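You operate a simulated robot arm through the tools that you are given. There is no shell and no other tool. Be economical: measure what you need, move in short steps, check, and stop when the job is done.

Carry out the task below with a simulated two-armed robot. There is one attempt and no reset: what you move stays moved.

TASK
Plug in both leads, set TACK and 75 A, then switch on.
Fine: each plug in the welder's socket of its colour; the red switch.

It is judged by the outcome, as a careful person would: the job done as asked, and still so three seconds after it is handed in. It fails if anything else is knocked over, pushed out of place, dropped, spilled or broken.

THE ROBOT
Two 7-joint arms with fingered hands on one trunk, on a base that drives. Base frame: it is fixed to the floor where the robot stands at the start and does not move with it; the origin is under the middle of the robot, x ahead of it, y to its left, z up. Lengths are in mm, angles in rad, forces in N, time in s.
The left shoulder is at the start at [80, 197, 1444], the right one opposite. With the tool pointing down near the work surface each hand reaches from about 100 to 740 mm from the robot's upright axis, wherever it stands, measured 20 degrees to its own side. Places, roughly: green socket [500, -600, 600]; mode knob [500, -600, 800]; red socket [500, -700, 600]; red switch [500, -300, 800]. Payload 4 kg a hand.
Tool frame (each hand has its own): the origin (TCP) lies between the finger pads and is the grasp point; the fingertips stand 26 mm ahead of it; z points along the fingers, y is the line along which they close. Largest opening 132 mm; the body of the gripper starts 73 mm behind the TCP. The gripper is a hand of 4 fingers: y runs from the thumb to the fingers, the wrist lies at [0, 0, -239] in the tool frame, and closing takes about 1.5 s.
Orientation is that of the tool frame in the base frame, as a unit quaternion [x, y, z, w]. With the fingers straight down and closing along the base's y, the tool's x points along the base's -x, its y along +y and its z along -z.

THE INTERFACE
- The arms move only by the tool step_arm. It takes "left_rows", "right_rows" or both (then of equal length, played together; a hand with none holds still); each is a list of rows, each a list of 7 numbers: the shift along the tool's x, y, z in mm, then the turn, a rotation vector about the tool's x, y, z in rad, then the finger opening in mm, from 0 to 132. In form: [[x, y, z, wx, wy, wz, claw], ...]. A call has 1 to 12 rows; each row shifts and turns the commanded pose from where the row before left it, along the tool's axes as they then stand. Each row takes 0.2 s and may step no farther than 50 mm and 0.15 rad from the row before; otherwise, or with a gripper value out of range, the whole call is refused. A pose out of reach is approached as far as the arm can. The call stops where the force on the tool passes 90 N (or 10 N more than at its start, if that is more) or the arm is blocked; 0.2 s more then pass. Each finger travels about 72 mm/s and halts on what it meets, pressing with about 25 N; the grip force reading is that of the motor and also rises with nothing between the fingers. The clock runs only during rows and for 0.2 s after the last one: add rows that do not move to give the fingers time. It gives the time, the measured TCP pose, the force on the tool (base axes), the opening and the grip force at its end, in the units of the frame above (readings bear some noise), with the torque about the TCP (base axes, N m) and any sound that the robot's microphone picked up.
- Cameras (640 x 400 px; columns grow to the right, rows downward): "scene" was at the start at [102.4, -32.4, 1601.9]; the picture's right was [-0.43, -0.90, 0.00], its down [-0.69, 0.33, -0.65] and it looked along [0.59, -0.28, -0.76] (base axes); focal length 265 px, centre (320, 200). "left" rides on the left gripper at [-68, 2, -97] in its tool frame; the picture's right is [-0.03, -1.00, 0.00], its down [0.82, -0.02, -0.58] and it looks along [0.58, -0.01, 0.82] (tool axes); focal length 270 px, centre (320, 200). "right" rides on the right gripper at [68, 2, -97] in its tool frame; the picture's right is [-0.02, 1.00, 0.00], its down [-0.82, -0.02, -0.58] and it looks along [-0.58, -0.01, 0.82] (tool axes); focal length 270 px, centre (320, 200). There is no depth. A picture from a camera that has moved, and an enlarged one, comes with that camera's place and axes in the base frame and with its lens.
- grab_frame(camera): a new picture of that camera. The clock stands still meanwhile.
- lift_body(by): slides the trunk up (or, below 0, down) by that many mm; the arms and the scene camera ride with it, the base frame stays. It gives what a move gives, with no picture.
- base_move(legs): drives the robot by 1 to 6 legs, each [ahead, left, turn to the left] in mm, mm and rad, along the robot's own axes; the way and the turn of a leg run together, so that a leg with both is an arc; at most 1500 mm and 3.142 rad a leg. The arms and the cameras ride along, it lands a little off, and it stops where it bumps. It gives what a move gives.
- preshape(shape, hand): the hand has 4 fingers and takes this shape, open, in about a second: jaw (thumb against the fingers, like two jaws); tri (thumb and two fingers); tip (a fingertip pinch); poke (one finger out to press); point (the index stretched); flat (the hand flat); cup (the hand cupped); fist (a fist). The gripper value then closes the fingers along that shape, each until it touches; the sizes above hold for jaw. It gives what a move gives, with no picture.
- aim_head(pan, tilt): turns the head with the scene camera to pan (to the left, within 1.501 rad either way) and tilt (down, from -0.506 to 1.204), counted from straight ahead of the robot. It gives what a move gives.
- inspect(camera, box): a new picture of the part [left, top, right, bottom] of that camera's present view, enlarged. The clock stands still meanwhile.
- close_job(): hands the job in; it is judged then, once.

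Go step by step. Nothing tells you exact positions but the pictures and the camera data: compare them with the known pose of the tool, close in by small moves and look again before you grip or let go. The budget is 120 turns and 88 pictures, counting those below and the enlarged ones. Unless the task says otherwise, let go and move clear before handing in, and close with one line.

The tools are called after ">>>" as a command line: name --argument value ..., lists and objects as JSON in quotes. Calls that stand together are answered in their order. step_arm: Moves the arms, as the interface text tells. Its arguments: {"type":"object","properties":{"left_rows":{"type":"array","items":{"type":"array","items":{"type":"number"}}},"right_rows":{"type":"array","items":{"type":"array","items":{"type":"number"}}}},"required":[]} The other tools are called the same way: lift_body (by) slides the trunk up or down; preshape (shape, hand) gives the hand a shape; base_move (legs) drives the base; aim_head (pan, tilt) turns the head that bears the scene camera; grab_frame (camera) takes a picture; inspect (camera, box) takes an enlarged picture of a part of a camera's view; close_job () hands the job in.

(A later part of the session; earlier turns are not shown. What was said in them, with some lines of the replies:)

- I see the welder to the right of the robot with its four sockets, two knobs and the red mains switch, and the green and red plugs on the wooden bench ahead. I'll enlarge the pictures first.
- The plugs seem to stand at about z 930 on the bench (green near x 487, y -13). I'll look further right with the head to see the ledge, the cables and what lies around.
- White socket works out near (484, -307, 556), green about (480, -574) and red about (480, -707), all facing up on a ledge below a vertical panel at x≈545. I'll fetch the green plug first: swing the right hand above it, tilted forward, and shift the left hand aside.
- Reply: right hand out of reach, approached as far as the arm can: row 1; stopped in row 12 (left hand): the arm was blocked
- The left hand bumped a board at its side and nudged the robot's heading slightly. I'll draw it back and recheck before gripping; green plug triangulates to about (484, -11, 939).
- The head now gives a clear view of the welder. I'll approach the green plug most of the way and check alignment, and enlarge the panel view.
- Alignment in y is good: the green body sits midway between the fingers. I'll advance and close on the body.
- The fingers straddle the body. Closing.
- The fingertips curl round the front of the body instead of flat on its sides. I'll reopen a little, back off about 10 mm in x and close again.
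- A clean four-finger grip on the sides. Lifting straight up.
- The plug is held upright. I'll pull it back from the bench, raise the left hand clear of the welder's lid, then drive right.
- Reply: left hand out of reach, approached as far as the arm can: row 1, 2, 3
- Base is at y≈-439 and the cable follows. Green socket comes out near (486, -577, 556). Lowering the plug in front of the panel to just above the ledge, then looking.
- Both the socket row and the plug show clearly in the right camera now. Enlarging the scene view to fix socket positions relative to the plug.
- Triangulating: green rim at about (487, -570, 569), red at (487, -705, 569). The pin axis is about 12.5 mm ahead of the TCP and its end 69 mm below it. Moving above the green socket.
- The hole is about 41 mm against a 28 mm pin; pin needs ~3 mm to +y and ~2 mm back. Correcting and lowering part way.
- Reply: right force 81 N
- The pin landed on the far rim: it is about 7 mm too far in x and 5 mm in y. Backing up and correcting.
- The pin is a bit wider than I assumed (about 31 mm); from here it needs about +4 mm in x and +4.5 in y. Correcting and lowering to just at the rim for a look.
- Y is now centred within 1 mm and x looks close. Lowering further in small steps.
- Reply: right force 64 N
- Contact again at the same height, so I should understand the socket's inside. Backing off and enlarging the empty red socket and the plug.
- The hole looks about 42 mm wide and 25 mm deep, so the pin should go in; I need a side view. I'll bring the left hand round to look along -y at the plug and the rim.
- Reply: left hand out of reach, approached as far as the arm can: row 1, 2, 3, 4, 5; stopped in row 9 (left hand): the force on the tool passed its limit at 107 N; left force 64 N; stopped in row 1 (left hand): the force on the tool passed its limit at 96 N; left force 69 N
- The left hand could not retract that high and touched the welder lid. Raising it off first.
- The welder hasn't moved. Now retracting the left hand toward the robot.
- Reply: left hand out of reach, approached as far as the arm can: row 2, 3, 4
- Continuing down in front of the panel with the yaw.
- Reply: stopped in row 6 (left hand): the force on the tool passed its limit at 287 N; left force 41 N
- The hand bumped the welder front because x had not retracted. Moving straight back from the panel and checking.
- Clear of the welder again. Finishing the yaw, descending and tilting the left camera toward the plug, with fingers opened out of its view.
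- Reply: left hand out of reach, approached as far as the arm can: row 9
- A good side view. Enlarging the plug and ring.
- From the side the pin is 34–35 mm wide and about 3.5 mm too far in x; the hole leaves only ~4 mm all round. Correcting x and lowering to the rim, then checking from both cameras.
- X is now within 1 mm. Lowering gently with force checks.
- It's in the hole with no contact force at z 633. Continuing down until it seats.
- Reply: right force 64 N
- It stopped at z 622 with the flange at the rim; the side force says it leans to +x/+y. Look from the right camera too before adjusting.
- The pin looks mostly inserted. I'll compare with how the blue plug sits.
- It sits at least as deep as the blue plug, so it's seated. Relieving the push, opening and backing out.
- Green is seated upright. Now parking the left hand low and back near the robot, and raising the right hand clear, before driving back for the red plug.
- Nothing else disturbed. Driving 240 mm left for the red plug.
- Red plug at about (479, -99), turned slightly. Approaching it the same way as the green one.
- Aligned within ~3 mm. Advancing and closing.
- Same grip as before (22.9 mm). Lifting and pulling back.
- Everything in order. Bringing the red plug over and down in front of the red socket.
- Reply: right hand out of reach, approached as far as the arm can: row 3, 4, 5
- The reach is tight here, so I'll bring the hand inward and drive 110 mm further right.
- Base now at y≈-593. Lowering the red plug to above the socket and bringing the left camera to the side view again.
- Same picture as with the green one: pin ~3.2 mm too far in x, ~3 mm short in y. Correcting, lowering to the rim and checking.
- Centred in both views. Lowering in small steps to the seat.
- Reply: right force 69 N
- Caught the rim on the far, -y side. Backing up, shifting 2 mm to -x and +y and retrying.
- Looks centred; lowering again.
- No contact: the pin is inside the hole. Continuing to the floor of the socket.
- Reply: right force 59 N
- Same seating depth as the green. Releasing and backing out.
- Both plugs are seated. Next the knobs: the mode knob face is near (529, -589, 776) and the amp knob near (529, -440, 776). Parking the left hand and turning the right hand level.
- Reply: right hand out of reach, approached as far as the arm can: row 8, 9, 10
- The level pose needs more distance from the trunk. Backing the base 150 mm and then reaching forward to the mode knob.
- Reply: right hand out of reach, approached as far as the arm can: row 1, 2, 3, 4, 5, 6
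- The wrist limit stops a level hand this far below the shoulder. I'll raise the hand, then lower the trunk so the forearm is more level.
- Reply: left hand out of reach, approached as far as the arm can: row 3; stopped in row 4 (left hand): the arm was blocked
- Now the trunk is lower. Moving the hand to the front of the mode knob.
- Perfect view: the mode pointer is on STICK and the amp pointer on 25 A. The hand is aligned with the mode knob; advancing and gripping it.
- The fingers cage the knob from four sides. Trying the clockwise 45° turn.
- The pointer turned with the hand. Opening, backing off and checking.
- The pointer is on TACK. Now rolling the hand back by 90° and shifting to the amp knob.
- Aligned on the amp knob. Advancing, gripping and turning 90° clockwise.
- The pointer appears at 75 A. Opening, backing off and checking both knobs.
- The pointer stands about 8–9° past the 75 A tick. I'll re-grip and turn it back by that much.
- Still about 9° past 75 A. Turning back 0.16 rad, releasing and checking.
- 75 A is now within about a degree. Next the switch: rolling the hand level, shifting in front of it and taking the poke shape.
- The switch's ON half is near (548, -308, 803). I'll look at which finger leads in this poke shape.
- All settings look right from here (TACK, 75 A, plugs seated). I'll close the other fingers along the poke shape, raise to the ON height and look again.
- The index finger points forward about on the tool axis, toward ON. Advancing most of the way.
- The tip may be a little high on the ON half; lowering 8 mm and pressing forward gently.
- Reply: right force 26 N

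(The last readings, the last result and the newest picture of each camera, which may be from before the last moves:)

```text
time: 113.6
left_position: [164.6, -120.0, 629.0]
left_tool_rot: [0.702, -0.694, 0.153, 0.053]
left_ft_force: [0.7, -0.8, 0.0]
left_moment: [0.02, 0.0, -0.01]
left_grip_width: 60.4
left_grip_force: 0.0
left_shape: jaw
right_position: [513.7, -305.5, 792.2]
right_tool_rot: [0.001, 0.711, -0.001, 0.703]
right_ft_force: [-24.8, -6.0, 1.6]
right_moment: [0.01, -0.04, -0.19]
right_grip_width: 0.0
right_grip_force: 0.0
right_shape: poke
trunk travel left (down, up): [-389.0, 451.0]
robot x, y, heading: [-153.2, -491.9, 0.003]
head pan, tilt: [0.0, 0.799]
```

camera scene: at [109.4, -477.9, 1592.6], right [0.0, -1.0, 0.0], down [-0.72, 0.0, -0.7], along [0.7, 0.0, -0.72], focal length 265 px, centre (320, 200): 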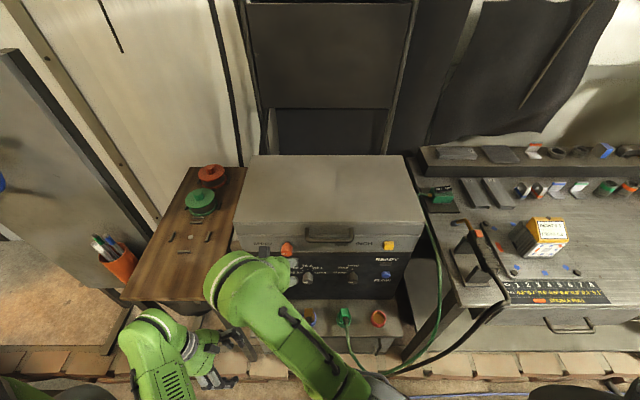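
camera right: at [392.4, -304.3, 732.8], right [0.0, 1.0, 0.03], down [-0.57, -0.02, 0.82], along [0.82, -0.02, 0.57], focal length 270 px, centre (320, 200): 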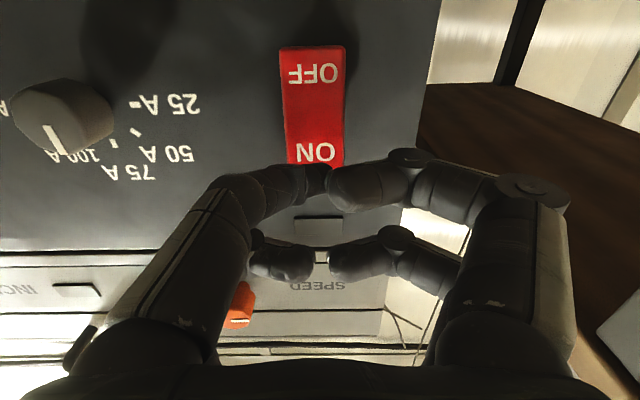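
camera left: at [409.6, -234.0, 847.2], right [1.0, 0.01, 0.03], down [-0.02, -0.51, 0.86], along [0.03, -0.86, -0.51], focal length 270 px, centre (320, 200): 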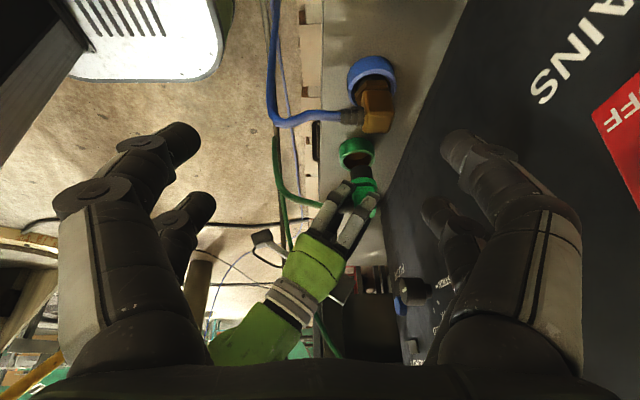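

Contact at about z 792 on the ON half, 25 N, no click yet. I'll back off slightly, go 10 mm higher for leverage and press a bit harder.

>>> step_arm --right_rows '[[0, 0, -8, 0, 0, 0, 0], [-10, 0, 0, 0, 0, 0, 0], [0, 0, 6, 0, 0, 0, 0], [0, 0, 6, 0, 0, 0, 0], [0, 0, 5, 0, 0, 0, 0], [0, 0, 0, 0, 0, 0, 0]]'

>>> inspect --camera "scene" --box '[200, 120, 440, 280]'

```text
time: 115.0
left_position: [164.7, -119.9, 629.5]
left_tool_rot: [0.702, -0.693, 0.153, 0.053]
left_ft_force: [0.0, 0.5, 0.5]
left_moment: [0.03, 0.02, 0.0]
left_grip_width: 60.4
left_grip_force: 0.1
left_shape: jaw
right_position: [523.0, -305.0, 805.7]
right_tool_rot: [0.002, 0.709, -0.001, 0.705]
right_ft_force: [-57.9, -20.0, 12.8]
right_moment: [0.02, -0.14, 0.17]
right_grip_width: 0.0
right_grip_force: 0.1
right_shape: poke
trunk travel left (down, up): [-389.0, 451.0]
robot x, y, heading: [-151.4, -489.5, -0.002]
head pan, tilt: [0.0, 0.799]
```

```text
2.50 times, centred on (320, 200) of scene
camera zoom: at [-33.0, -490.9, 1241.9], right [0.0, -1.0, 0.0], down [-0.72, 0.0, -0.69], along [0.69, 0.0, -0.72], focal length 663 px, centre (320, 200)
```

zoom: 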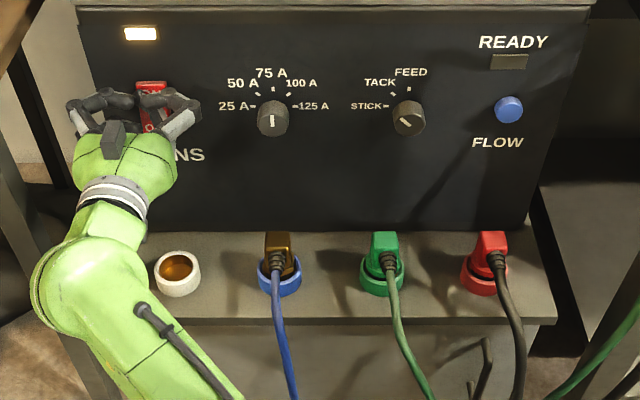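

The mains lamp is lit, so it's switched on. Backing the hand straight away and checking once more.

>>> step_arm --right_rows '[[0, 0, -15, 0, 0, 0, 0], [0, 0, -30, 0, 0, 0, 0], [0, 0, -35, 0, 0, 0, 0], [0, 0, -35, 0, 0, 0, 0], [0, 0, -20, 0, 0, 0, 0], [0, 0, 0, 0, 0, 0, 0], [0, 0, 0, 0, 0, 0, 0]]'

>>> inspect --camera "scene" --box '[190, 110, 450, 290]'

>>> grab_frame --camera "scene"

```text
time: 116.6
left_position: [165.8, -120.7, 630.3]
left_tool_rot: [0.702, -0.693, 0.153, 0.054]
left_ft_force: [-0.6, 0.1, -0.9]
left_moment: [0.0, 0.02, 0.01]
left_grip_width: 60.4
left_grip_force: 0.1
left_shape: jaw
right_position: [389.0, -305.3, 803.5]
right_tool_rot: [0.001, 0.711, -0.001, 0.703]
right_ft_force: [0.7, 0.0, -0.6]
right_moment: [-0.02, 0.0, -0.03]
right_grip_width: 0.1
right_grip_force: 0.1
right_shape: poke
trunk travel left (down, up): [-389.0, 451.0]
robot x, y, heading: [-153.0, -491.5, -0.003]
head pan, tilt: [0.0, 0.799]
```

```text
2.22 times, centred on (320, 200) of scene
camera zoom: at [-31.6, -490.3, 1241.6], right [0.0, -1.0, 0.0], down [-0.72, 0.0, -0.69], along [0.69, 0.0, -0.72], focal length 589 px, centre (320, 200)
```

zoom: 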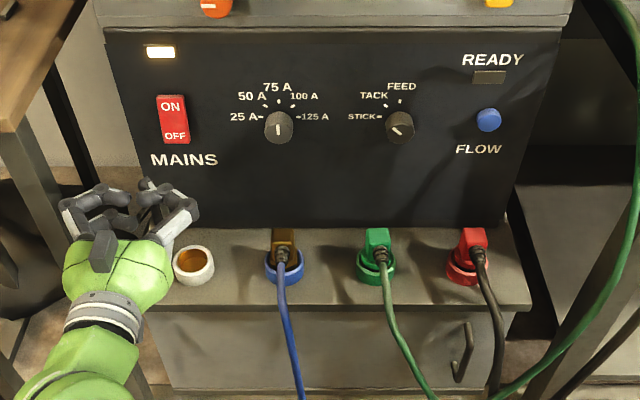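

```text
1 pictures are left
camera scene: at [-31.6, -490.3, 1241.6], right [0.0, -1.0, 0.0], down [-0.72, 0.0, -0.69], along [0.69, 0.0, -0.72], focal length 265 px, centre (320, 200)
```

scene: 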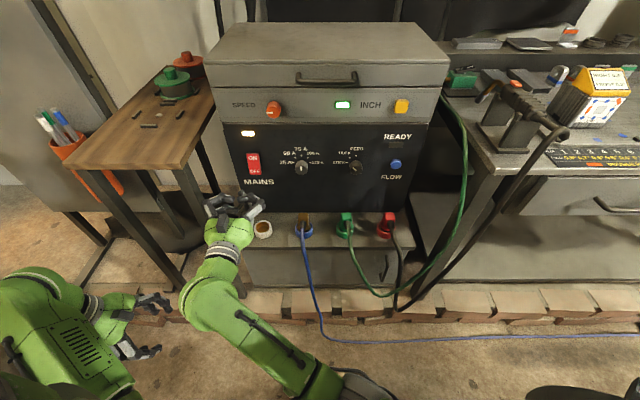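

The mains lamp is lit, the pointers stand at TACK and 75 A, and both plugs sit in their matching sockets with nothing else out of place. The hand is clear, so I'm handing in.

>>> close_job

```text
The job is handed in.
```

The job is done and handed in: both plugs are in the sockets of their colour, the welder is set to TACK and 75 A, and it is switched on with its mains lamp lit. On the way, the left hand bumped the board beside the bench and the welder's lid and front, once at 287 N; the later pictures showed nothing moved or damaged.
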